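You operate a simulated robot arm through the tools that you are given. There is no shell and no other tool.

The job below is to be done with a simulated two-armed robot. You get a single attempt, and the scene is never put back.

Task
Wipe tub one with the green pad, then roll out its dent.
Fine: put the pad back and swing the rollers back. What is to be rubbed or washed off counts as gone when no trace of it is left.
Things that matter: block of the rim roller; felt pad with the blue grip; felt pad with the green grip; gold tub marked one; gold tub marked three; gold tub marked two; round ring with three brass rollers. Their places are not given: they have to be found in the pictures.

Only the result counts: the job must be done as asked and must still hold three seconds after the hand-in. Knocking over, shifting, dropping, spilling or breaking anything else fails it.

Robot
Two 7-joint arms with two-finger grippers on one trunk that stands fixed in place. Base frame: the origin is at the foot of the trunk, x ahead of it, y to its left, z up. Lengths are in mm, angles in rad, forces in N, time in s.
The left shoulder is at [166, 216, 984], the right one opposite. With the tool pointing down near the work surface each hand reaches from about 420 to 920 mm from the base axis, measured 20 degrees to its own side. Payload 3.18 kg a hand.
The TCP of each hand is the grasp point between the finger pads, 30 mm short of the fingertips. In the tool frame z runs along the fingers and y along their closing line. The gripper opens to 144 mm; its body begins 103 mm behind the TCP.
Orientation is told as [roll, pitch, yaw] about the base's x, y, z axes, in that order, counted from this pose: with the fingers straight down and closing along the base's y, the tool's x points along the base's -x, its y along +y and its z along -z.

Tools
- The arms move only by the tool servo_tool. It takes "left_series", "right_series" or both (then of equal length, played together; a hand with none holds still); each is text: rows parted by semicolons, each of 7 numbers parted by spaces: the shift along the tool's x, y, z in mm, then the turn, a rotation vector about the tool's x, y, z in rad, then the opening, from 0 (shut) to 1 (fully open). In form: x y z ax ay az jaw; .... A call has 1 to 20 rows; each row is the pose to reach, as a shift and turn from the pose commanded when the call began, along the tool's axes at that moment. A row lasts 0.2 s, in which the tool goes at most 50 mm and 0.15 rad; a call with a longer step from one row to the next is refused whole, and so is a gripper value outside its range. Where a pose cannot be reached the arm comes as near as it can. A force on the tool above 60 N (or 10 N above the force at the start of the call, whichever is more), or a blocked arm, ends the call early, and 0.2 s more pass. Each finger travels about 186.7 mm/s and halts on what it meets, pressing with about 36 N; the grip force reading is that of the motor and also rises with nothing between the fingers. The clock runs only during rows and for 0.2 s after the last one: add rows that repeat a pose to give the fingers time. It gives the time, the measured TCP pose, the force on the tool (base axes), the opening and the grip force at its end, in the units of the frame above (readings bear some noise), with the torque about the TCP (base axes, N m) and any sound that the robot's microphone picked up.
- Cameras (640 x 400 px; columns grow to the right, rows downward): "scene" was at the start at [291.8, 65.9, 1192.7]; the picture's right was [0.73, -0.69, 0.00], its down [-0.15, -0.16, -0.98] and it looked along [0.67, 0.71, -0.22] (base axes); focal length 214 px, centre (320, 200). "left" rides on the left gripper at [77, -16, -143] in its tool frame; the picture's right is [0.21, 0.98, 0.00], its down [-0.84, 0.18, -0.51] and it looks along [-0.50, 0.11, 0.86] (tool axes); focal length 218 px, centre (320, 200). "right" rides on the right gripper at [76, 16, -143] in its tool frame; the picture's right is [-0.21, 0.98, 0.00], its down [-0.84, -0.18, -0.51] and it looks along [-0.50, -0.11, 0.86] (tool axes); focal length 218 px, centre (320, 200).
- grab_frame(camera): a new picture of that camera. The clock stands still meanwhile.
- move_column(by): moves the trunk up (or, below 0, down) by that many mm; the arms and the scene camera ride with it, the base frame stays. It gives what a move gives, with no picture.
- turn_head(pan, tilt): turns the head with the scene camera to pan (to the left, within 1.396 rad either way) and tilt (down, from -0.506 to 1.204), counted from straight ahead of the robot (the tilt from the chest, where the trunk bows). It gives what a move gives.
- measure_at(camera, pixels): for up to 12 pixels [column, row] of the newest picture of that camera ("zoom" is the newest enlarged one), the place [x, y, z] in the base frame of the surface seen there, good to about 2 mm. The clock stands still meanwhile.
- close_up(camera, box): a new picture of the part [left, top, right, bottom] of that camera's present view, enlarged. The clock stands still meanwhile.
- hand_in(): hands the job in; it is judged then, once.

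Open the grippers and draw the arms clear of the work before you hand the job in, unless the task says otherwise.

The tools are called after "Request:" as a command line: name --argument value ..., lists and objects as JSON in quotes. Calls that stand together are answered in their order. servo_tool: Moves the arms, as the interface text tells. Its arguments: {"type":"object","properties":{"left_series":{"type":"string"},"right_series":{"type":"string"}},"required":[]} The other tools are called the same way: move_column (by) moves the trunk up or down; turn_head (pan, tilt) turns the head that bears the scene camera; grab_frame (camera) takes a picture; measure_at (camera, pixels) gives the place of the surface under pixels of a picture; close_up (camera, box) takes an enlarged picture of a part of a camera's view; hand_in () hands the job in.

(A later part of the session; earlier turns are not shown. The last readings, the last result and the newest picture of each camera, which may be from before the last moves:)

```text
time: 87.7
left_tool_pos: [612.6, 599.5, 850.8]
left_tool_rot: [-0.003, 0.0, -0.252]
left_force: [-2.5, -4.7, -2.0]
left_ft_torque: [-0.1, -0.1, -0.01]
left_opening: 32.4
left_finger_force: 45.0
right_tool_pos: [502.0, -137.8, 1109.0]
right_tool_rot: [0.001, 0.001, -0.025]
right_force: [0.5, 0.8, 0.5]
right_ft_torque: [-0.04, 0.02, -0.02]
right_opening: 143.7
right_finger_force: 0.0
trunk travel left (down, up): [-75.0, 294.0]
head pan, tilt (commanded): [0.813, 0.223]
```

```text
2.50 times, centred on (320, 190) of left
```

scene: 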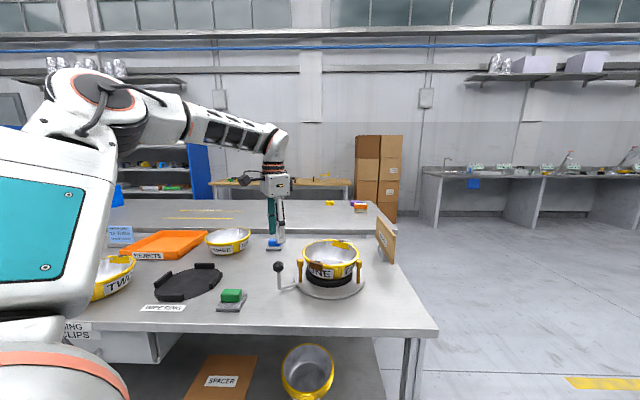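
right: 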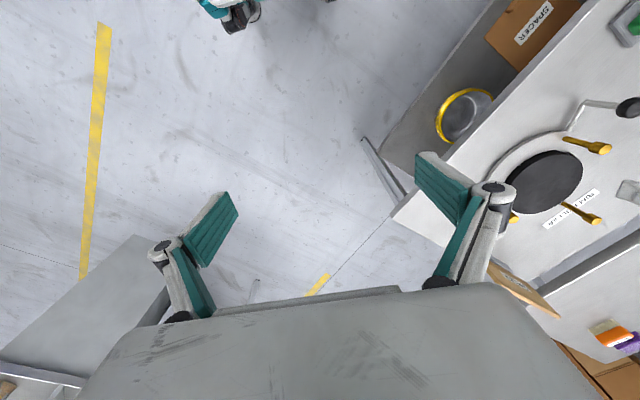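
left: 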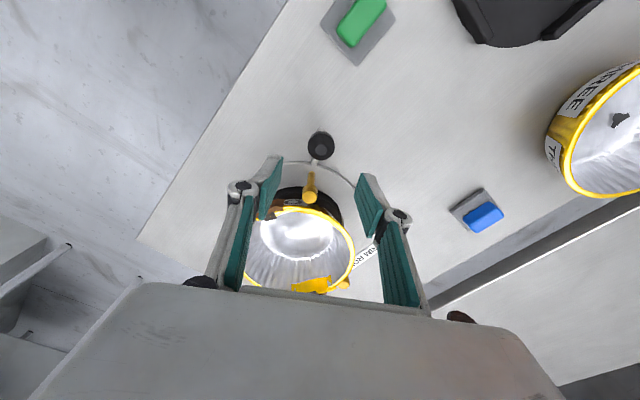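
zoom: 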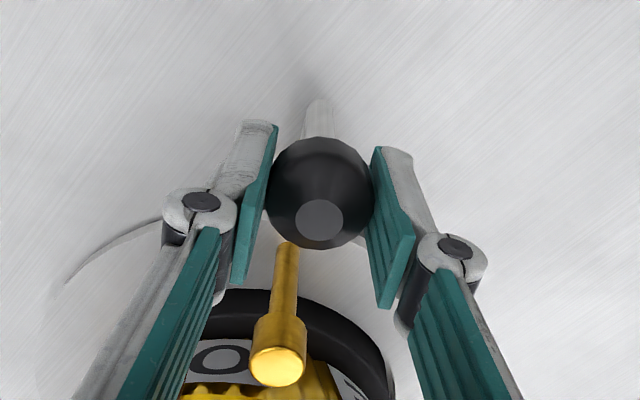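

The knob is gripped (32 mm). I swing it counter-clockwise (toward −y) in 0.05 rad rows to 0.3 rad, hand yaw following.

Request:
servo_tool --left_series "-0.1 -4.7 0 0 0 -0.025 0.1;-0.2 -9.3 0 0 0 -0.05 0.1;-0.9 -18.7 0 0 0 -0.1 0.1;-2.1 -27.9 0 0 0 -0.15 0.1;-3.7 -37.1 0 0 0 -0.2 0.1;-5.8 -46.2 0 0 0 -0.25 0.1;-8.3 -55.2 0 0 0 -0.3 0.1;-8.3 -55.2 0 0 0 -0.3 0.1"

Request:
close_up --camera "scene" --box '[262, 235, 402, 315]'

Request:
grab_frame --camera "left"

```text
time: 89.5
left_tool_pos: [606.2, 544.1, 850.4]
left_tool_rot: [-0.001, 0.0, 0.047]
left_force: [-2.5, 0.2, -0.3]
left_ft_torque: [0.02, -0.84, 0.01]
left_opening: 32.3
left_finger_force: 44.7
right_tool_pos: [501.7, -136.9, 1109.5]
right_tool_rot: [0.001, 0.0, -0.026]
right_force: [-0.3, 0.3, 0.8]
right_ft_torque: [0.02, 0.02, -0.06]
right_opening: 143.8
right_finger_force: 0.0
trunk travel left (down, up): [-75.0, 294.0]
head pan, tilt (commanded): [0.813, 0.223]
```

```text
4.57 times, centred on (332, 275) of scene
```

zoom: 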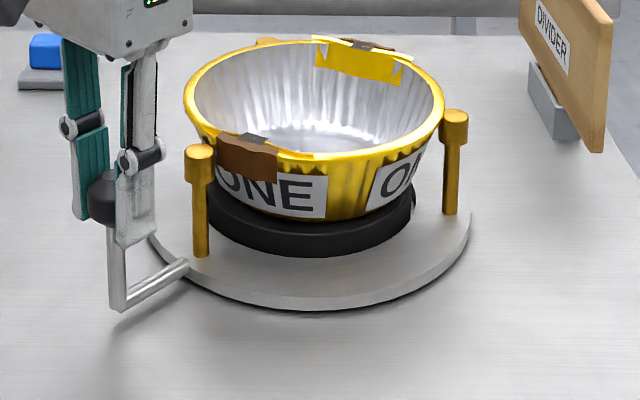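

```text
taken
```

left: 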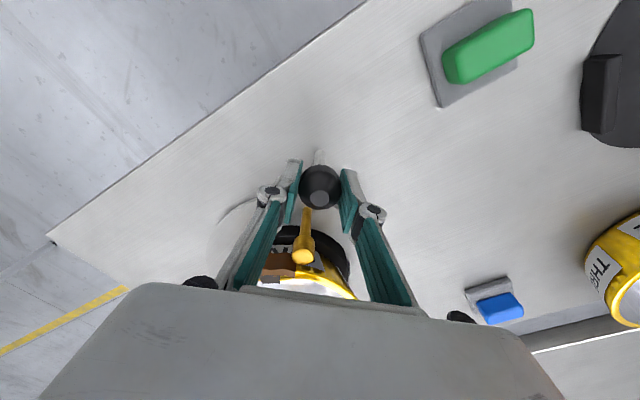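

The ring turns freely, rollers passing the first dent. I continue by another 0.45 rad.

Request:
servo_tool --left_series "-0.2 -9.3 0 0 0 -0.05 0.1;-0.9 -18.7 0 0 0 -0.1 0.1;-2.1 -27.9 0 0 0 -0.15 0.1;-3.7 -37.1 0 0 0 -0.2 0.1;-5.8 -46.2 0 0 0 -0.25 0.1;-8.3 -55.2 0 0 0 -0.3 0.1;-11.3 -64 0 0 0 -0.35 0.1;-14.7 -72.7 0 0 0 -0.4 0.1;-18.6 -81.2 0 0 0 -0.45 0.1;-18.6 -81.2 0 0 0 -0.45 0.1"

Request:
close_up --camera "scene" --box '[262, 235, 402, 315]'

```text
time: 91.7
left_tool_pos: [653.5, 571.2, 878.2]
left_tool_rot: [-0.009, 0.009, 0.487]
left_force: [-0.6, 0.1, -0.2]
left_ft_torque: [0.02, 0.02, -0.01]
left_opening: 14.5
left_finger_force: 0.1
left hand out of reach, approached as far as the arm can: row 4, 5, 6, 7, 8, 9, 10
right_tool_pos: [502.2, -138.7, 1107.7]
right_tool_rot: [0.002, 0.001, -0.026]
right_force: [0.7, 0.8, -0.5]
right_ft_torque: [0.01, 0.01, 0.03]
right_opening: 143.8
right_finger_force: 0.0
trunk travel left (down, up): [-75.0, 294.0]
head pan, tilt (commanded): [0.813, 0.223]
```

```text
4.57 times, centred on (332, 275) of scene
```

zoom: 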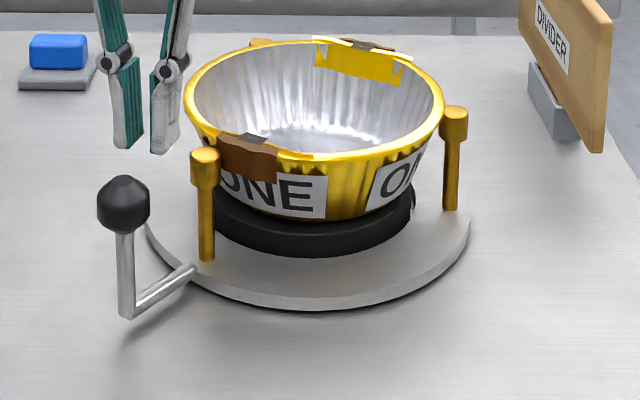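

The arm hit its limit with growing yaw, slipped off the knob and rose; nothing seems knocked. I check the hand's surroundings and hold still to see its commanded state.

Request:
grab_frame --camera "left"

Request:
grab_frame --camera "scene"

Request:
servo_tool --left_series "0 0 0 0 0 0 0.1"

```text
taken
```

left: 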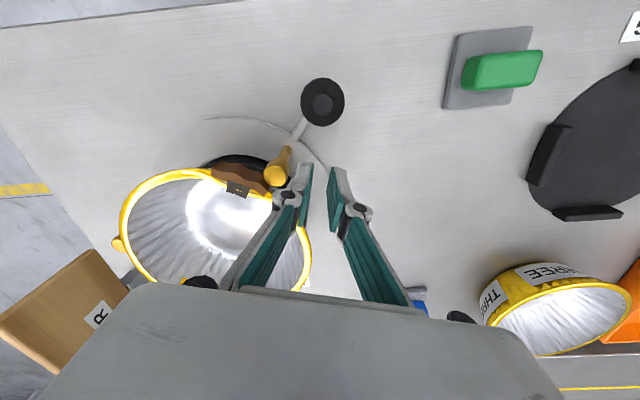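

```text
taken
```

scene: 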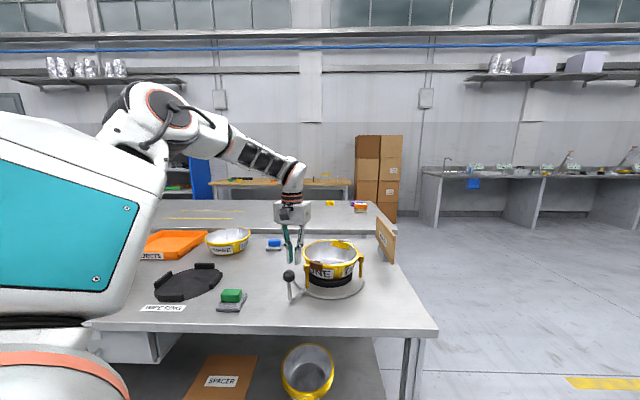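

```text
time: 92.1
left_tool_pos: [653.1, 569.9, 877.8]
left_tool_rot: [-0.008, 0.012, 0.49]
left_force: [1.2, 0.0, 0.3]
left_ft_torque: [0.02, -0.01, -0.01]
left_opening: 14.2
left_finger_force: 0.0
right_tool_pos: [501.9, -137.0, 1110.5]
right_tool_rot: [0.0, 0.0, -0.026]
right_force: [-0.2, 0.5, 0.0]
right_ft_torque: [-0.01, 0.01, 0.03]
right_opening: 144.0
right_finger_force: 0.0
trunk travel left (down, up): [-75.0, 294.0]
head pan, tilt (commanded): [0.813, 0.223]
```

The commanded pose follows the real one. The lever stays where it was left; I measure the knob's present place before re-gripping with a different yaw.

Request:
measure_at --camera "left" --pixels '[[322, 104], [326, 100], [272, 175], [237, 188], [200, 180]]'

Request:
close_up --camera "left" --box '[100, 60, 360, 300]'

```text
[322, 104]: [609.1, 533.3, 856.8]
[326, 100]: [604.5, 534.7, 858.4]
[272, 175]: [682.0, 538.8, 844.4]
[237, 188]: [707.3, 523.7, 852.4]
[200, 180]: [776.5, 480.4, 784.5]
```

```text
1.67 times, centred on (230, 180) of left
```

zoom: 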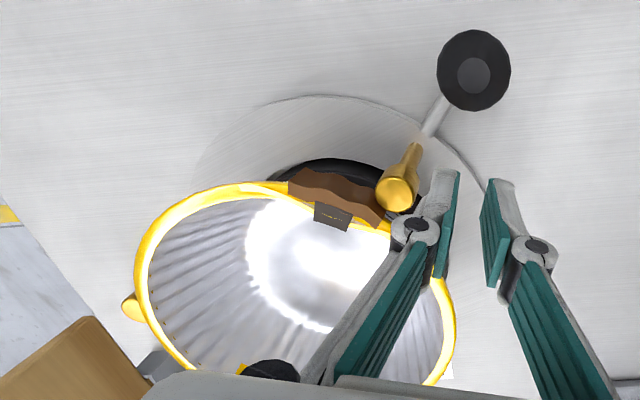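

The knob is now at ~(607, 534), lever at ≈186°. I rise 90 mm and reorient above the knob with yaw ≈ −0.45, jaws at 65 mm.

Request:
servo_tool --left_series "0 0 -30 0 0 0 0.2;0 0 -65 0 0 0.06 0.3;0 0 -95 0 0 0.16 0.45;10 -2 -95 0 0 0.27 0.45;20 -4 -95 0 0 0.38 0.45;30 -6 -95 0 0 0.49 0.45;40 -8 -95 0 0 0.6 0.45;50 -9 -95 0 0 0.71 0.45;57.5 -10.1 -95 0 0 0.82 0.45;57.5 -10.1 -95 0 0 0.94 0.45;57.5 -10.1 -95 0 0 0.94 0.45;57.5 -10.1 -95 0 0 0.94 0.45"

Request:
grab_frame --camera "left"

```text
time: 94.7
left_tool_pos: [606.2, 536.7, 968.8]
left_tool_rot: [0.001, 0.0, -0.444]
left_force: [0.7, -1.1, 0.1]
left_ft_torque: [0.0, -0.01, 0.01]
left_opening: 64.5
left_finger_force: 0.1
right_tool_pos: [500.8, -136.6, 1108.5]
right_tool_rot: [0.001, 0.0, -0.025]
right_force: [-0.1, 0.3, -0.4]
right_ft_torque: [-0.03, -0.01, 0.02]
right_opening: 143.9
right_finger_force: 0.0
trunk travel left (down, up): [-75.0, 294.0]
head pan, tilt (commanded): [0.813, 0.223]
```

```text
taken
```

left: 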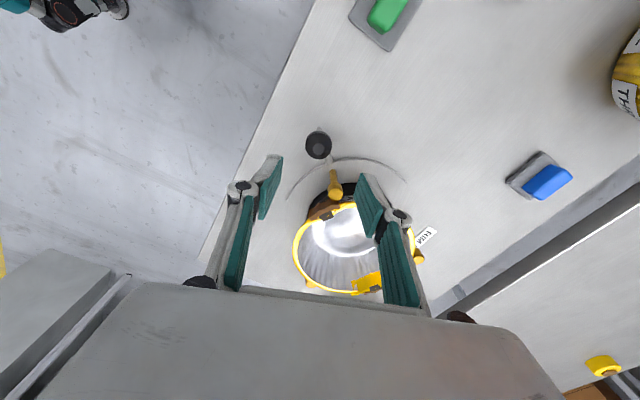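

The hand is above the knob. Instead of gripping with turning wrist, I'll push the knob with closed fingers along its circle; I first go to the trailing side at (609, 585) and descend.

Request:
servo_tool --left_series "6 15 0 0 0 0 0.2;12 30 0 0 0 0 0;18.4 44.7 0 0 0 0 0;18.4 44.7 20 0 0 0 0;18.4 44.7 45 0 0 0 0;18.4 44.7 70 0 0 0 0;18.4 44.7 95 0 0 0 0;18.4 44.7 110 0 0 0 0;18.4 44.7 118 0 0 0 0;18.4 44.7 118 0 0 0 0"

Request:
grab_frame --camera "left"

Request:
close_up --camera "scene" --box '[250, 220, 390, 310]'

```text
time: 96.9
left_tool_pos: [609.9, 583.5, 851.5]
left_tool_rot: [0.001, 0.0, -0.443]
left_force: [0.4, 0.4, -0.1]
left_ft_torque: [-0.02, -0.02, 0.01]
left_opening: 0.1
left_finger_force: 30.0
right_tool_pos: [501.9, -136.5, 1110.7]
right_tool_rot: [0.002, 0.0, -0.025]
right_force: [-0.5, -0.1, 0.0]
right_ft_torque: [0.0, 0.02, 0.01]
right_opening: 143.9
right_finger_force: 0.1
trunk travel left (down, up): [-75.0, 294.0]
head pan, tilt (commanded): [0.813, 0.223]
```

```text
taken
```

left: 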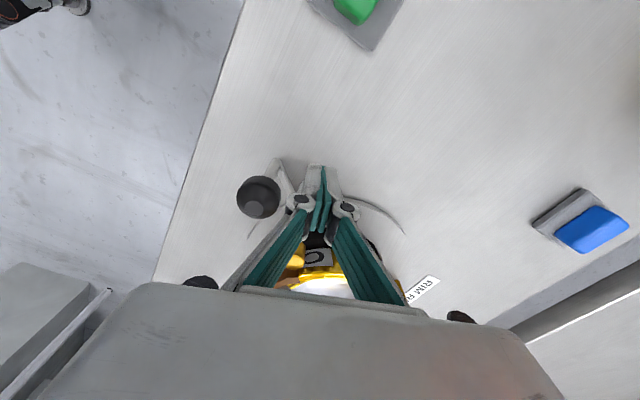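

```text
4.44 times, centred on (320, 265) of scene
```

zoom: 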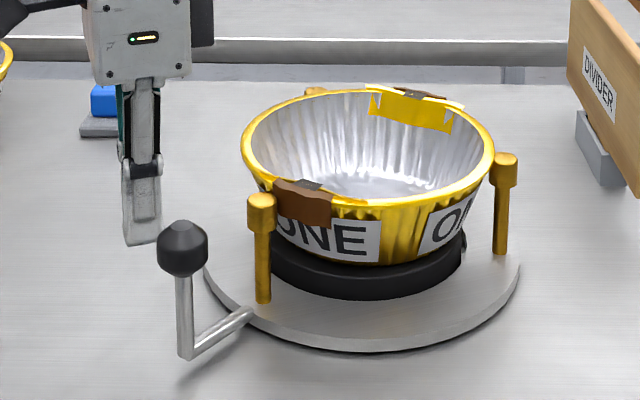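

Closed fingers stand on the trailing side of the knob. I push along the circle from 170° to about 198° and check.

Request:
servo_tool --left_series "-2.3 -11.6 0 0 0 0 0;-7.1 -23.8 0 0 0 0 0;-12.6 -35.5 0 0 0 0 0;-19 -46.9 0 0 0 0 0;-26.2 -57.8 0 0 0 0 0;-34.2 -68.1 0 0 0 0 0;-42.8 -78 0 0 0 0 0;-42.8 -78 0 0 0 0 0"

Request:
close_up --camera "scene" --box '[250, 220, 390, 310]'

Request:
grab_frame --camera "left"

```text
time: 98.7
left_tool_pos: [614.9, 496.1, 851.0]
left_tool_rot: [0.0, 0.0, -0.443]
left_force: [0.8, 0.0, -0.1]
left_ft_torque: [0.03, 0.0, 0.02]
left_opening: 0.1
left_finger_force: 30.7
right_tool_pos: [501.7, -137.2, 1108.9]
right_tool_rot: [0.002, 0.001, -0.026]
right_force: [-0.4, -0.3, -0.2]
right_ft_torque: [-0.01, -0.01, 0.02]
right_opening: 143.9
right_finger_force: 0.1
trunk travel left (down, up): [-75.0, 294.0]
head pan, tilt (commanded): [0.813, 0.223]
```

```text
4.44 times, centred on (320, 265) of scene
```

zoom: 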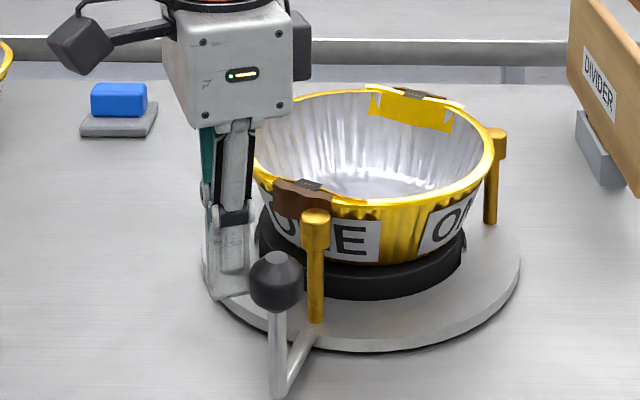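

```text
taken
```

left: 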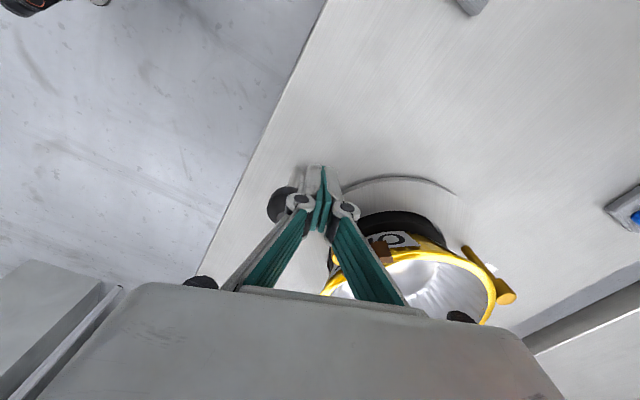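

The pushing works smoothly, with no reach issue. I continue pushing from 198° to 226°.

Request:
servo_tool --left_series "-9.3 -9.2 0 0 0 0 0;-19.2 -17.7 0 0 0 0 0;-29.7 -25.4 0 0 0 0 0;-40.7 -32.5 0 0 0 0 0;-52.1 -38.7 0 0 0 0 0;-63.9 -44.1 0 0 0 0 0;-76.2 -48.7 0 0 0 0 0;-76.2 -48.7 0 0 0 0 0"

Request:
close_up --camera "scene" --box '[250, 220, 390, 310]'

Request:
grab_frame --camera "left"

```text
time: 100.5
left_tool_pos: [663.7, 417.2, 850.5]
left_tool_rot: [-0.001, 0.001, -0.443]
left_force: [-0.1, 0.4, 0.1]
left_ft_torque: [-0.01, 0.0, -0.04]
left_opening: 0.0
left_finger_force: 30.4
right_tool_pos: [500.3, -137.6, 1109.7]
right_tool_rot: [0.002, 0.001, -0.028]
right_force: [-0.6, 0.0, 0.0]
right_ft_torque: [0.0, 0.04, -0.02]
right_opening: 143.8
right_finger_force: 0.0
trunk travel left (down, up): [-75.0, 294.0]
head pan, tilt (commanded): [0.813, 0.223]
```

```text
4.44 times, centred on (320, 265) of scene
```

zoom: 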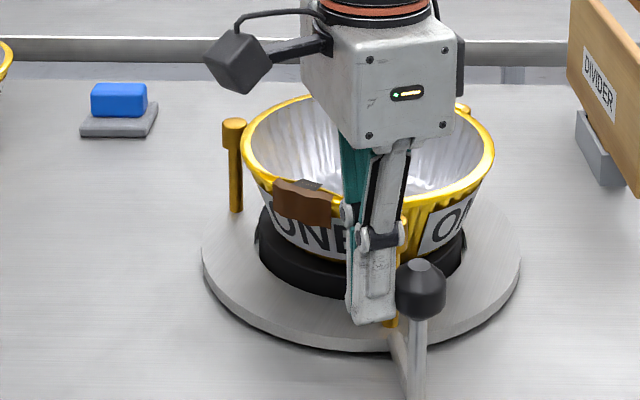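

```text
taken
```

left: 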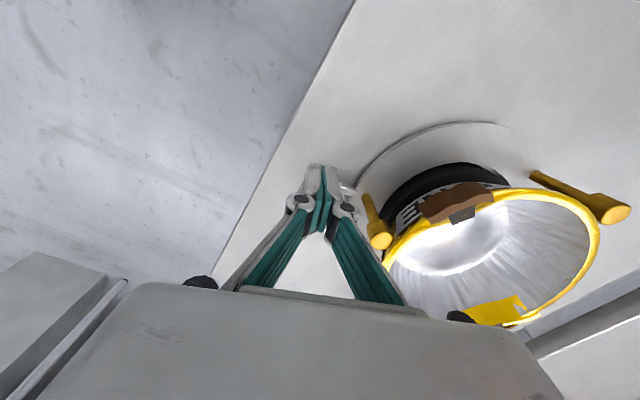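

The lever is near 237°. I push on to 254° (lever ≈ 264°), watching for a stop.

Request:
servo_tool --left_series "-12.5 -3.7 0 0 0 0 0;-25.3 -6.6 0 0 0 0 0;-38.2 -8.6 0 0 0 0 0;-51.1 -9.6 0 0 0 0 0;-64.2 -9.8 0 0 0 0 0;-77.2 -9 0 0 0 0 0;-90.3 -7.4 0 0 0 0 0;-90.3 -7.4 0 0 0 0 0"

Request:
close_up --camera "scene" --box '[250, 220, 410, 320]'

Request:
grab_frame --camera "left"

```text
time: 102.3
left_tool_pos: [740.9, 374.3, 851.6]
left_tool_rot: [0.0, -0.001, -0.442]
left_force: [0.9, -0.1, -1.0]
left_ft_torque: [-0.01, 0.0, -0.01]
left_opening: 0.0
left_finger_force: 31.0
right_tool_pos: [501.6, -137.9, 1110.3]
right_tool_rot: [0.002, 0.001, -0.025]
right_force: [0.3, -0.1, 0.1]
right_ft_torque: [-0.03, -0.02, 0.0]
right_opening: 144.1
right_finger_force: 0.1
trunk travel left (down, up): [-75.0, 294.0]
head pan, tilt (commanded): [0.813, 0.223]
```

```text
4.00 times, centred on (330, 270) of scene
```

zoom: 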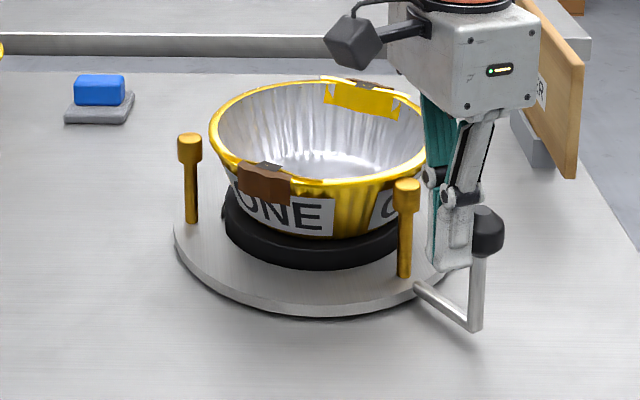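

```text
taken
```

left: 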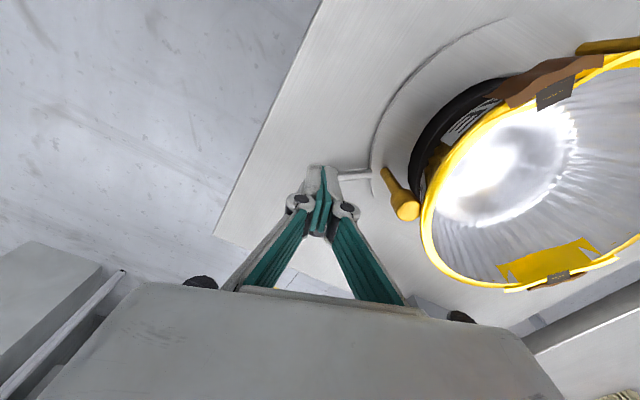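

The lever is at ~265°; the creased spots are still there. I keep pushing to 270° (lever ≈ 281°) to complete a full third of a turn.

Request:
servo_tool --left_series "-12.7 2.6 0 0 0 0 0;-25.3 6.1 0 0 0 0 0;-37.6 10.5 0 0 0 0 0;-49.6 15.6 0 0 0 0 0;-49.6 15.6 0 0 0 0 0"

Request:
close_up --camera "scene" --box '[270, 225, 430, 325]'

```text
time: 103.5
left_tool_pos: [791.7, 366.4, 851.3]
left_tool_rot: [-0.002, -0.002, -0.44]
left_force: [0.4, -0.1, 0.5]
left_ft_torque: [0.0, 0.0, -0.01]
left_opening: 0.0
left_finger_force: 30.7
right_tool_pos: [501.3, -136.7, 1110.6]
right_tool_rot: [0.002, -0.001, -0.026]
right_force: [0.1, -0.9, -0.8]
right_ft_torque: [0.01, -0.01, 0.02]
right_opening: 143.9
right_finger_force: 0.0
trunk travel left (down, up): [-75.0, 294.0]
head pan, tilt (commanded): [0.813, 0.223]
```

```text
4.00 times, centred on (350, 275) of scene
```

zoom: 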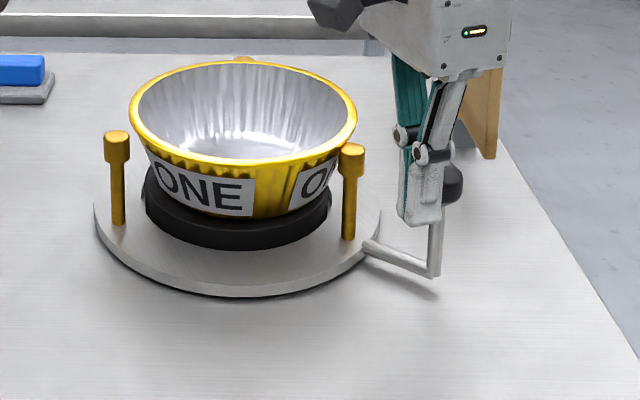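

The creases have vanished: the dent is rolled out. Now I rise 115 mm to find the knob and bring the lever back.

Request:
servo_tool --left_series "4 0 -20 0 0 0 0;4 0 -50 0 0 0 0.2;4 0 -85 0 0 0 0.45;4 0 -115 0 0 0 0.45;4 0 -115 0 0 0 0.45"

Request:
grab_frame --camera "left"

Request:
close_up --camera "scene" --box '[270, 225, 430, 325]'

```text
time: 104.7
left_tool_pos: [772.3, 372.6, 957.8]
left_tool_rot: [0.001, -0.001, -0.443]
left_force: [0.7, -0.2, -0.9]
left_ft_torque: [0.01, 0.0, -0.02]
left_opening: 64.4
left_finger_force: 0.0
left hand out of reach, approached as far as the arm can: row 3, 4, 5
right_tool_pos: [503.4, -137.4, 1108.8]
right_tool_rot: [0.001, 0.001, -0.027]
right_force: [0.1, 0.0, -1.0]
right_ft_torque: [0.05, 0.05, 0.01]
right_opening: 143.8
right_finger_force: 0.0
trunk travel left (down, up): [-75.0, 294.0]
head pan, tilt (commanded): [0.813, 0.223]
```

```text
taken
```

left: 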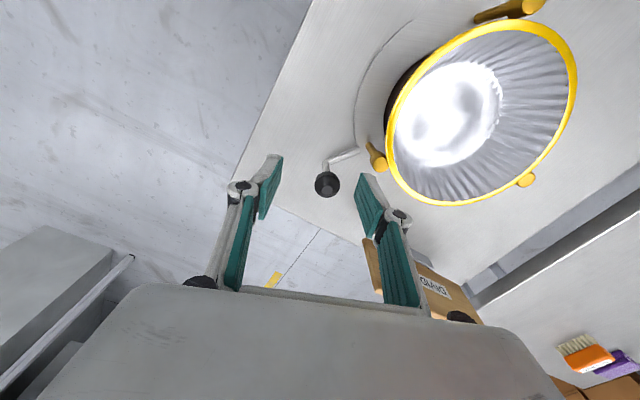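

```text
4.00 times, centred on (350, 275) of scene
```

zoom: 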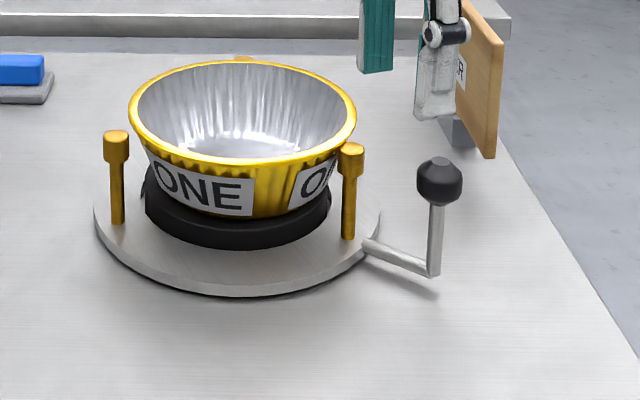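

The tub shows a clean round rim now. The reach is limited at this height; I measure the knob's place at (326,184).

Request:
measure_at --camera "left" --pixels '[[328, 181], [326, 185], [324, 190], [375, 155], [525, 180]]'

Request:
close_up --camera "left" --box '[290, 0, 600, 230]'

```text
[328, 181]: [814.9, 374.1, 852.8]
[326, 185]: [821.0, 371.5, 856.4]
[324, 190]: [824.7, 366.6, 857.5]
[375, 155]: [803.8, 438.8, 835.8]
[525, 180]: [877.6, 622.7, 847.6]
```

```text
1.74 times, centred on (445, 115) of left
```

zoom: 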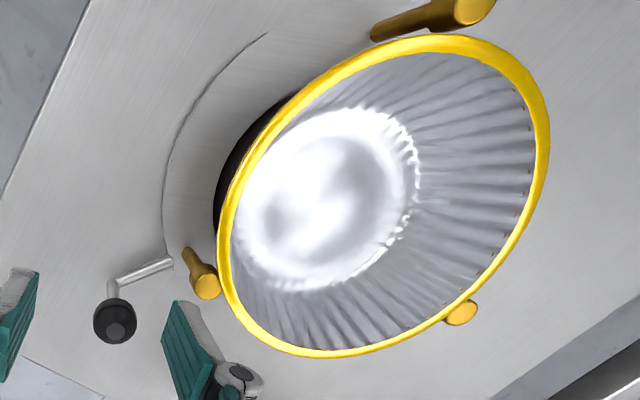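

The knob is at ~(821, 371), lever ≈279°. To gain reach at height, I raise the trunk by 100 mm (everything rides up clear of the bench).

Request:
move_column --by 100

Request:
servo_tool --left_series "0 0 0 0 0 0 0.45"

```text
time: 106.0
left_tool_pos: [678.9, 375.1, 1276.4]
left_tool_rot: [0.153, -0.32, -0.465]
left_force: [-0.6, -0.3, -0.5]
left_ft_torque: [-0.02, 0.05, 0.01]
left_opening: 64.6
left_finger_force: 0.0
right_tool_pos: [503.4, -137.0, 1205.0]
right_tool_rot: [0.002, 0.005, -0.025]
right_force: [1.0, 0.4, 0.1]
right_ft_torque: [0.0, 0.07, -0.02]
right_opening: 143.9
right_finger_force: 0.1
trunk travel left (down, up): [-175.0, 194.0]
head pan, tilt (commanded): [0.813, 0.223]
```

```text
time: 106.4
left_tool_pos: [676.3, 374.4, 1278.2]
left_tool_rot: [0.154, -0.325, -0.466]
left_force: [0.0, -0.5, 0.2]
left_ft_torque: [0.0, 0.0, -0.01]
left_opening: 64.7
left_finger_force: 0.0
right_tool_pos: [501.0, -137.8, 1208.9]
right_tool_rot: [0.002, 0.002, -0.026]
right_force: [1.1, -0.2, 0.0]
right_ft_torque: [0.0, -0.01, -0.03]
right_opening: 144.1
right_finger_force: 0.1
trunk travel left (down, up): [-175.0, 194.0]
head pan, tilt (commanded): [0.813, 0.223]
```

The left hand swung up higher than expected (1278 mm) and tilted, though free of contact. I look before going on.

Request:
grab_frame --camera "scene"

Request:
grab_frame --camera "left"

```text
taken
```

scene: 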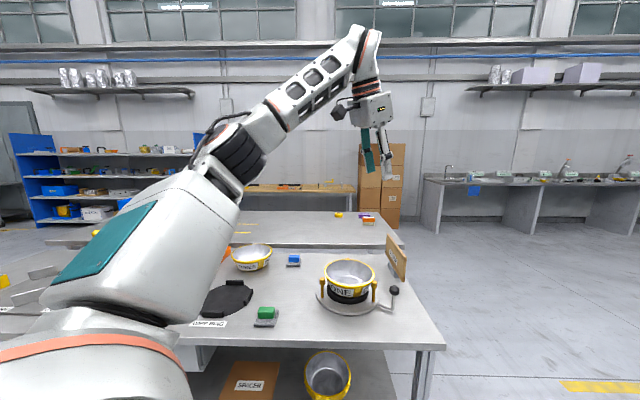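

```text
taken
```

left: 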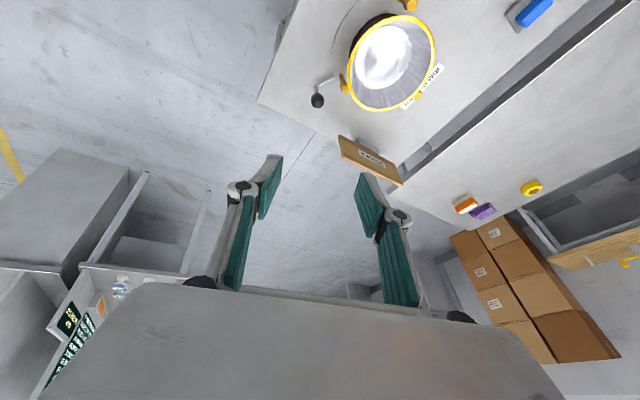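

The hand is high and tilted outward but free. I bring it back to vertical at (740, 400, 1000), yaw −0.6.

Request:
servo_tool --left_series "5.1 0.9 31.4 0.0194 0.0349 0.0175 0.45;10.2 1.8 62.8 0.0387 0.0697 0.035 0.45;15.3 2.7 94.2 0.0581 0.1046 0.0525 0.45;20.4 3.6 125.6 0.0774 0.1394 0.07 0.45;25.4 4.6 157.1 0.0968 0.1743 0.0876 0.45;30.5 5.5 188.5 0.1161 0.2091 0.1051 0.45;35.6 6.4 219.9 0.1355 0.244 0.1226 0.45;40.7 7.3 251.3 0.1548 0.2788 0.1401 0.45;45.8 8.2 282.7 0.1742 0.3137 0.1576 0.45;45.8 8.2 282.7 0.1742 0.3137 0.1576 0.45;45.8 8.2 282.7 0.1742 0.3137 0.1576 0.45"

Request:
grab_frame --camera "left"

Request:
grab_frame --camera "scene"

```text
time: 108.8
left_tool_pos: [734.9, 410.8, 997.3]
left_tool_rot: [0.0, 0.0, -0.598]
left_force: [-0.1, -0.6, -0.7]
left_ft_torque: [0.0, 0.04, 0.0]
left_opening: 64.8
left_finger_force: 0.0
left hand out of reach, approached as far as the arm can: row 9, 10, 11
right_tool_pos: [501.6, -138.3, 1208.0]
right_tool_rot: [0.0, 0.002, -0.027]
right_force: [0.0, 0.2, 1.0]
right_ft_torque: [0.04, -0.02, 0.03]
right_opening: 144.1
right_finger_force: 0.0
trunk travel left (down, up): [-175.0, 194.0]
head pan, tilt (commanded): [0.813, 0.223]
```

```text
taken
```

left: 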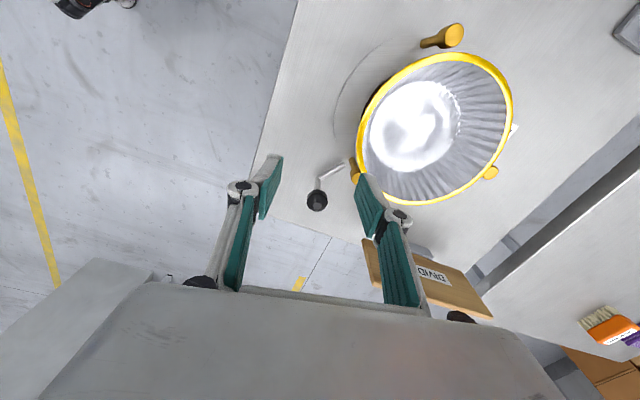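

```text
taken
```

scene: 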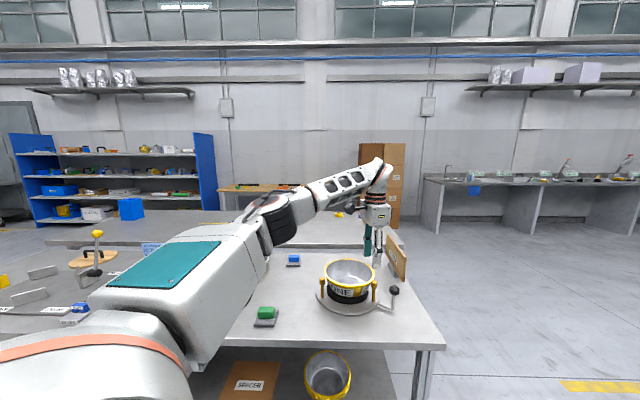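

The arm's elbow posture has changed to a low one and limits the reach. I retract the hand to a comfortable mid pose (560, 480, 1150) first.

Request:
servo_tool --left_series "20 -4 -25 0 0 -0.03 0.45;43 -9 -50 0 0 -0.07 0.45;66 -14 -75 0 0 -0.11 0.45;90 -20 -100 0 0 -0.15 0.45;115 -26 -125 0 0 -0.19 0.45;140 -32 -145 0 0 -0.23 0.45;165 -37 -153 0 0 -0.27 0.45;183.5 -41.5 -153 0 0 -0.298 0.45;183.5 -41.5 -153 0 0 -0.298 0.45"

Request:
grab_frame --camera "scene"

```text
time: 110.8
left_tool_pos: [561.2, 478.4, 1150.0]
left_tool_rot: [0.001, 0.001, -0.299]
left_force: [0.2, -0.1, -0.2]
left_ft_torque: [0.03, 0.03, 0.03]
left_opening: 64.5
left_finger_force: 0.1
right_tool_pos: [502.3, -137.1, 1208.0]
right_tool_rot: [0.001, 0.002, -0.025]
right_force: [0.6, -0.2, -0.4]
right_ft_torque: [0.0, 0.02, 0.01]
right_opening: 144.0
right_finger_force: 0.0
trunk travel left (down, up): [-175.0, 194.0]
head pan, tilt (commanded): [0.813, 0.223]
```

```text
taken
```

scene: 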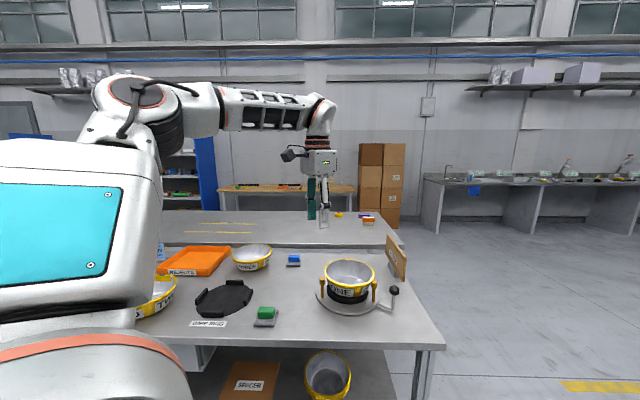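

The arm is back to its usual elbow-up posture. I lower the trunk by 100 mm to the known state; the hand is high enough above everything.

Request:
move_column --by -100

Request:
grab_frame --camera "scene"

Request:
close_up --camera "scene" --box '[262, 235, 402, 315]'

```text
time: 112.1
left_tool_pos: [558.5, 477.5, 1054.2]
left_tool_rot: [0.002, -0.002, -0.302]
left_force: [-0.4, 0.1, 0.6]
left_ft_torque: [-0.03, -0.07, 0.05]
left_opening: 64.9
left_finger_force: 0.0
right_tool_pos: [499.1, -137.7, 1111.8]
right_tool_rot: [0.002, -0.004, -0.026]
right_force: [-1.3, -0.1, 0.1]
right_ft_torque: [0.01, -0.07, -0.01]
right_opening: 143.8
right_finger_force: 0.0
trunk travel left (down, up): [-75.0, 294.0]
head pan, tilt (commanded): [0.813, 0.223]
```

```text
taken
```

scene: 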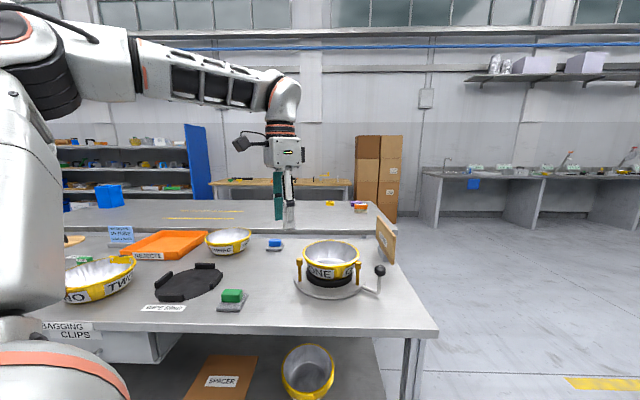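

```text
4.57 times, centred on (332, 275) of scene
```

zoom: 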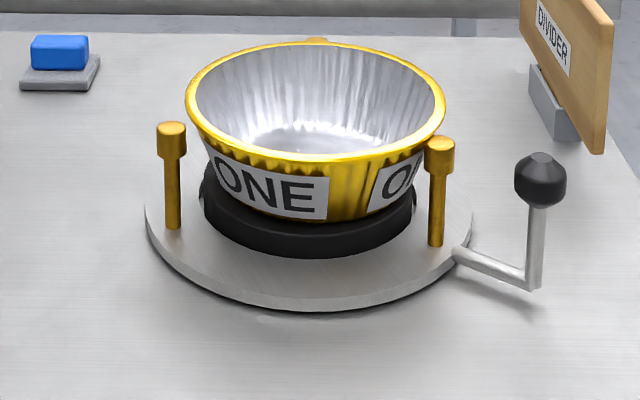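

Trunk back; lever at ≈279° and tub clean with a round rim. I move to a point 75 mm short of the knob with the tool leaned 0.35 rad outward for reach, still at z≈960.

Request:
servo_tool --left_series "-26 -1.6 5 0.0031 -0.0437 0.0174 0.4;-52 -3.2 15 0.0062 -0.0874 0.0349 0.36;-78 -4.7 28 0.0093 -0.131 0.0523 0.32;-104 -6.3 42 0.0124 -0.1747 0.0698 0.32;-130 -7.9 56 0.0154 -0.2184 0.0872 0.32;-156 -9.5 70 0.0185 -0.2621 0.1046 0.32;-182 -11 84 0.0216 -0.3057 0.1221 0.32;-207.9 -12.6 94 0.0247 -0.3494 0.1395 0.32;-207.9 -12.6 94 0.0247 -0.3494 0.1395 0.32"

Request:
grab_frame --camera "left"

Request:
close_up --camera "scene" --box '[270, 200, 430, 310]'

```text
time: 114.1
left_tool_pos: [754.8, 403.0, 959.4]
left_tool_rot: [-0.002, -0.35, -0.443]
left_force: [1.1, 0.0, 0.4]
left_ft_torque: [-0.03, -0.01, 0.0]
left_opening: 46.1
left_finger_force: 0.1
right_tool_pos: [501.0, -137.8, 1109.1]
right_tool_rot: [0.002, 0.001, -0.027]
right_force: [-0.3, 0.1, 0.4]
right_ft_torque: [0.04, -0.04, 0.02]
right_opening: 144.2
right_finger_force: 0.1
trunk travel left (down, up): [-75.0, 294.0]
head pan, tilt (commanded): [0.813, 0.223]
```

```text
taken
```

left: 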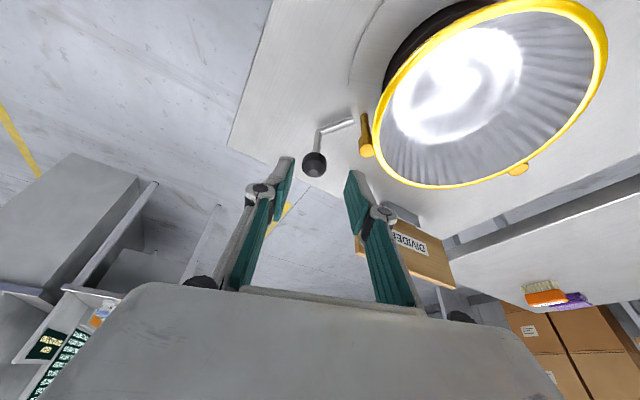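

```text
3.64 times, centred on (350, 255) of scene
```

zoom: 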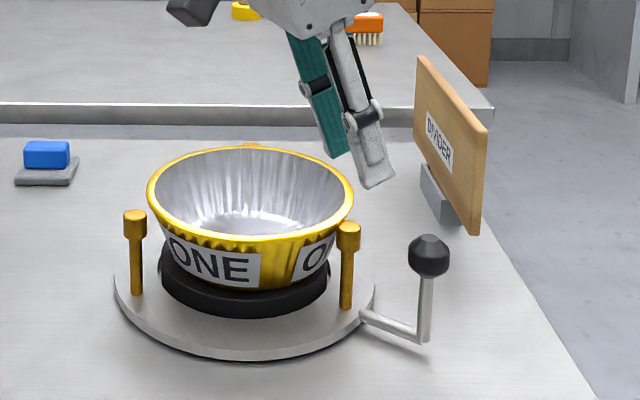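

Pose reached without limits. I measure the knob from here.

Request:
measure_at --camera "left" --pixels '[[315, 168], [316, 160], [313, 164], [367, 150], [366, 145]]'

Request:
close_up --camera "left" --box '[260, 90, 420, 220]'

```text
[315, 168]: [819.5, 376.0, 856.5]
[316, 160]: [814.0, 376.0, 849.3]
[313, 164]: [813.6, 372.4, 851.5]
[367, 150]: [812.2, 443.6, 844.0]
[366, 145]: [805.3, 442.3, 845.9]
```

```text
3.08 times, centred on (340, 155) of left
```

zoom: 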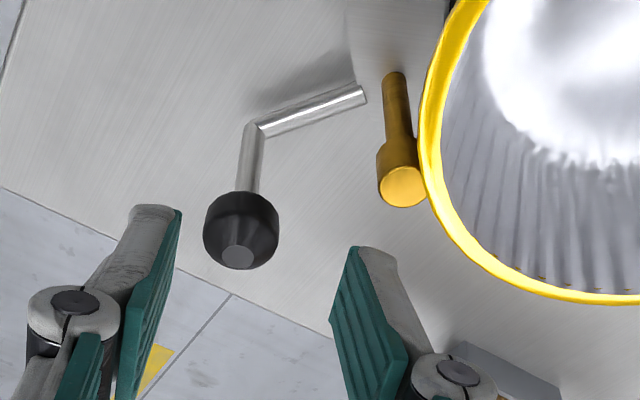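

The knob lies 72 mm ahead along the lean direction and centred across. I descend vertically to z≈850, then slide forward so the knob enters between the fingers.

Request:
servo_tool --left_series "5 0 14 0 0 0 0.32;12 0 33 0 0 0 0.32;20 0 55 0 0 0 0.32;28 0 77 0 0 0 0.32;34 0 93 0 0 0 0.32;37.5 0 102.9 0 0 0 0.32;37.5 0 102.9 0 0 0 0.32"

Request:
grab_frame --camera "left"

Request:
close_up --camera "scene" --box '[270, 200, 430, 310]'

```text
time: 115.7
left_tool_pos: [755.1, 405.1, 849.0]
left_tool_rot: [0.0, -0.349, -0.441]
left_force: [0.3, 0.4, -0.1]
left_ft_torque: [0.0, -0.01, 0.0]
left_opening: 46.1
left_finger_force: 0.1
right_tool_pos: [500.6, -138.0, 1107.6]
right_tool_rot: [0.001, 0.0, -0.026]
right_force: [0.0, 0.5, -0.4]
right_ft_torque: [-0.01, 0.02, -0.02]
right_opening: 143.8
right_finger_force: 0.1
trunk travel left (down, up): [-75.0, 294.0]
head pan, tilt (commanded): [0.813, 0.223]
```

```text
taken
```

left: 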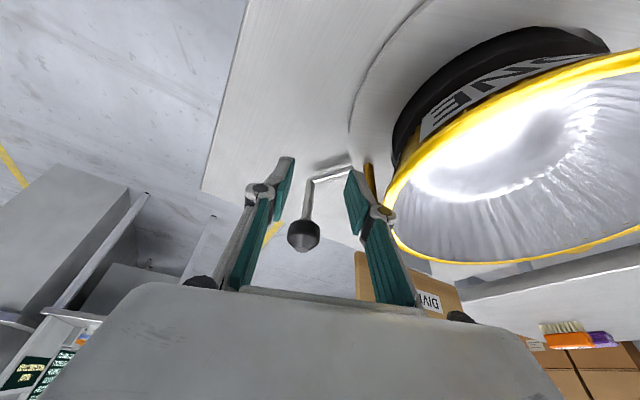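

```text
3.64 times, centred on (350, 255) of scene
```

zoom: 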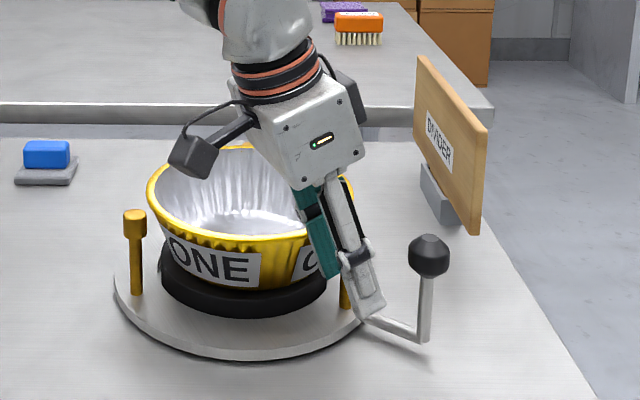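

The knob sits right where expected (303,236) between the finger planes. I check the clearance to the roller post next to the right finger.

Request:
close_up --camera "left" --box '[270, 140, 420, 270]'

Request:
measure_at --camera "left" --pixels '[[369, 172], [303, 236], [302, 228], [372, 200], [352, 180]]'

```text
3.08 times, centred on (345, 205) of left
```

zoom: 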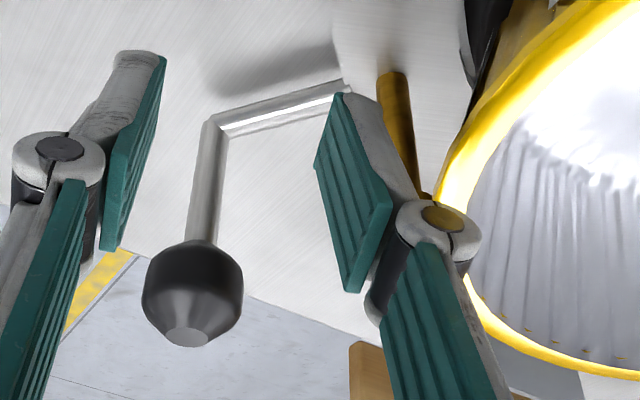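

```text
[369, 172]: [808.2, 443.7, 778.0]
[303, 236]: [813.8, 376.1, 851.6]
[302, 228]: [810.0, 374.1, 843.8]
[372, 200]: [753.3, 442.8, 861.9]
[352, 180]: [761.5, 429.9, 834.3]
```

Lateral clearance is about 10 mm; I shift 2 mm away from the post and slide forward 72 mm.

Request:
servo_tool --left_series "-9.4 -1 3.4 0 0 0 0.32;-20.7 -2 7.5 0 0 0 0.32;-32 -2 11.7 0 0 0 0.32;-43.2 -2 15.8 0 0 0 0.32;-54.5 -2 19.9 0 0 0 0.32;-63 -2 23 0 0 0 0.32;-67 -2 24.5 0 0 0 0.32;-67 -2 24.5 0 0 0 0.32"

Request:
close_up --camera "left" --box '[250, 110, 410, 250]'

Request:
close_up --camera "scene" --box '[290, 210, 430, 310]'

```text
time: 117.5
left_tool_pos: [819.2, 371.8, 846.9]
left_tool_rot: [-0.001, -0.348, -0.442]
left_force: [-0.5, 0.2, -0.2]
left_ft_torque: [0.01, -0.01, -0.02]
left_opening: 46.2
left_finger_force: 0.0
right_tool_pos: [501.5, -137.5, 1108.0]
right_tool_rot: [0.001, 0.0, -0.025]
right_force: [0.2, 0.1, -0.1]
right_ft_torque: [-0.02, -0.02, -0.01]
right_opening: 143.9
right_finger_force: 0.0
trunk travel left (down, up): [-75.0, 294.0]
head pan, tilt (commanded): [0.813, 0.223]
```

```text
2.86 times, centred on (330, 180) of left
```

zoom: 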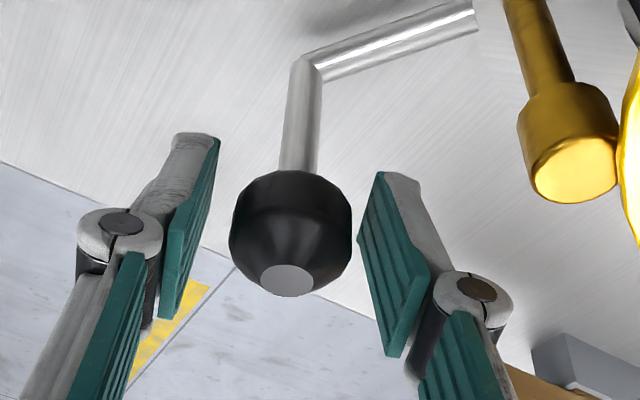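

```text
4.00 times, centred on (360, 260) of scene
```

zoom: 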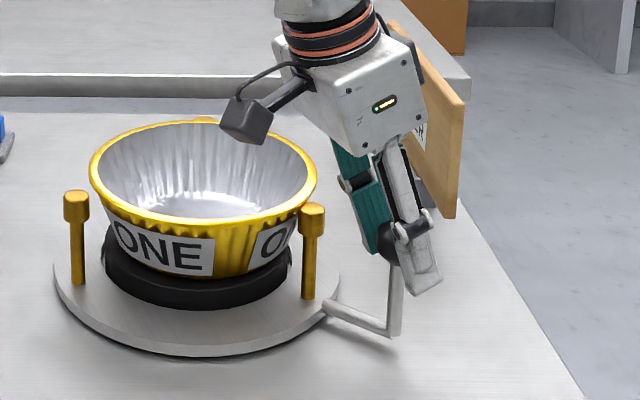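

The knob is between the fingers. I close onto it.

Request:
servo_tool --left_series "0 0 0 0 0 0 0.25;0 0 0 0 0 0 0.15;0 0 0 0 0 0 0.08;0 0 0 0 0 0 0.08"

Request:
close_up --camera "left" --box '[250, 110, 410, 250]'

```text
time: 118.5
left_tool_pos: [818.4, 371.4, 846.8]
left_tool_rot: [-0.002, -0.349, -0.442]
left_force: [-0.7, 4.1, 0.0]
left_ft_torque: [0.1, 0.09, 0.02]
left_opening: 32.3
left_finger_force: 45.0
right_tool_pos: [500.3, -136.8, 1108.4]
right_tool_rot: [0.0, -0.001, -0.026]
right_force: [0.3, 0.3, 0.0]
right_ft_torque: [0.05, -0.01, -0.02]
right_opening: 144.1
right_finger_force: 0.0
trunk travel left (down, up): [-75.0, 294.0]
head pan, tilt (commanded): [0.813, 0.223]
```

```text
2.86 times, centred on (330, 180) of left
```

zoom: 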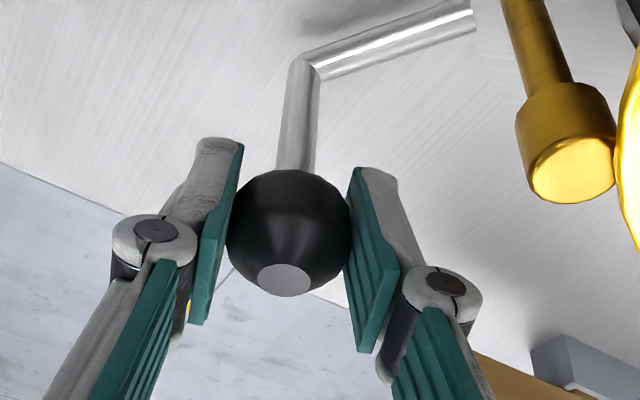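

The knob is gripped (32.3 mm). I drag the lever back clockwise along its circle from 278° to 262° first and check.

Request:
servo_tool --left_series "5.6 -3.7 -2.05 0 0 0 0.08;11.2 -7.4 -4.1 0 0 0 0.08;22.2 -13.4 -8.1 0 0 0 0.08;33.3 -18.5 -12.2 0 0 0 0.08;44.9 -22.9 -16.4 0 0 0 0.08;44.9 -22.9 -16.4 0 0 0 0.08"

Request:
close_up --camera "scene" --box '[270, 220, 410, 310]'

Request:
close_up --camera "left" --box '[250, 110, 410, 250]'

```text
time: 119.9
left_tool_pos: [763.8, 371.8, 847.9]
left_tool_rot: [0.001, -0.35, -0.442]
left_force: [1.5, 0.7, 1.0]
left_ft_torque: [0.02, -0.31, -0.17]
left_opening: 32.4
left_finger_force: 44.7
right_tool_pos: [502.1, -137.5, 1109.4]
right_tool_rot: [0.003, 0.0, -0.027]
right_force: [0.6, -0.2, 0.2]
right_ft_torque: [-0.04, 0.02, -0.02]
right_opening: 144.1
right_finger_force: 0.0
trunk travel left (down, up): [-75.0, 294.0]
head pan, tilt (commanded): [0.813, 0.223]
```

```text
4.44 times, centred on (340, 265) of scene
```

zoom: 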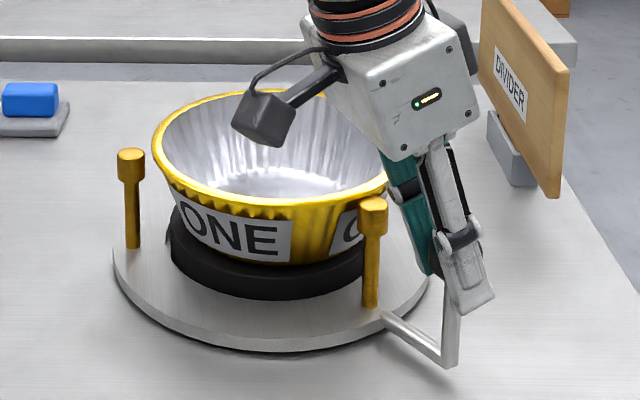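

```text
2.86 times, centred on (330, 180) of left
```

zoom: 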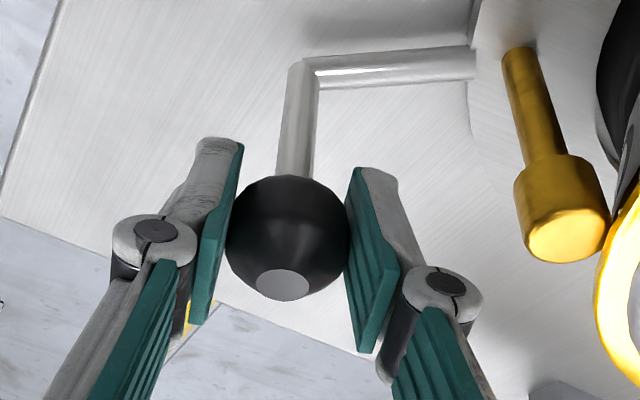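

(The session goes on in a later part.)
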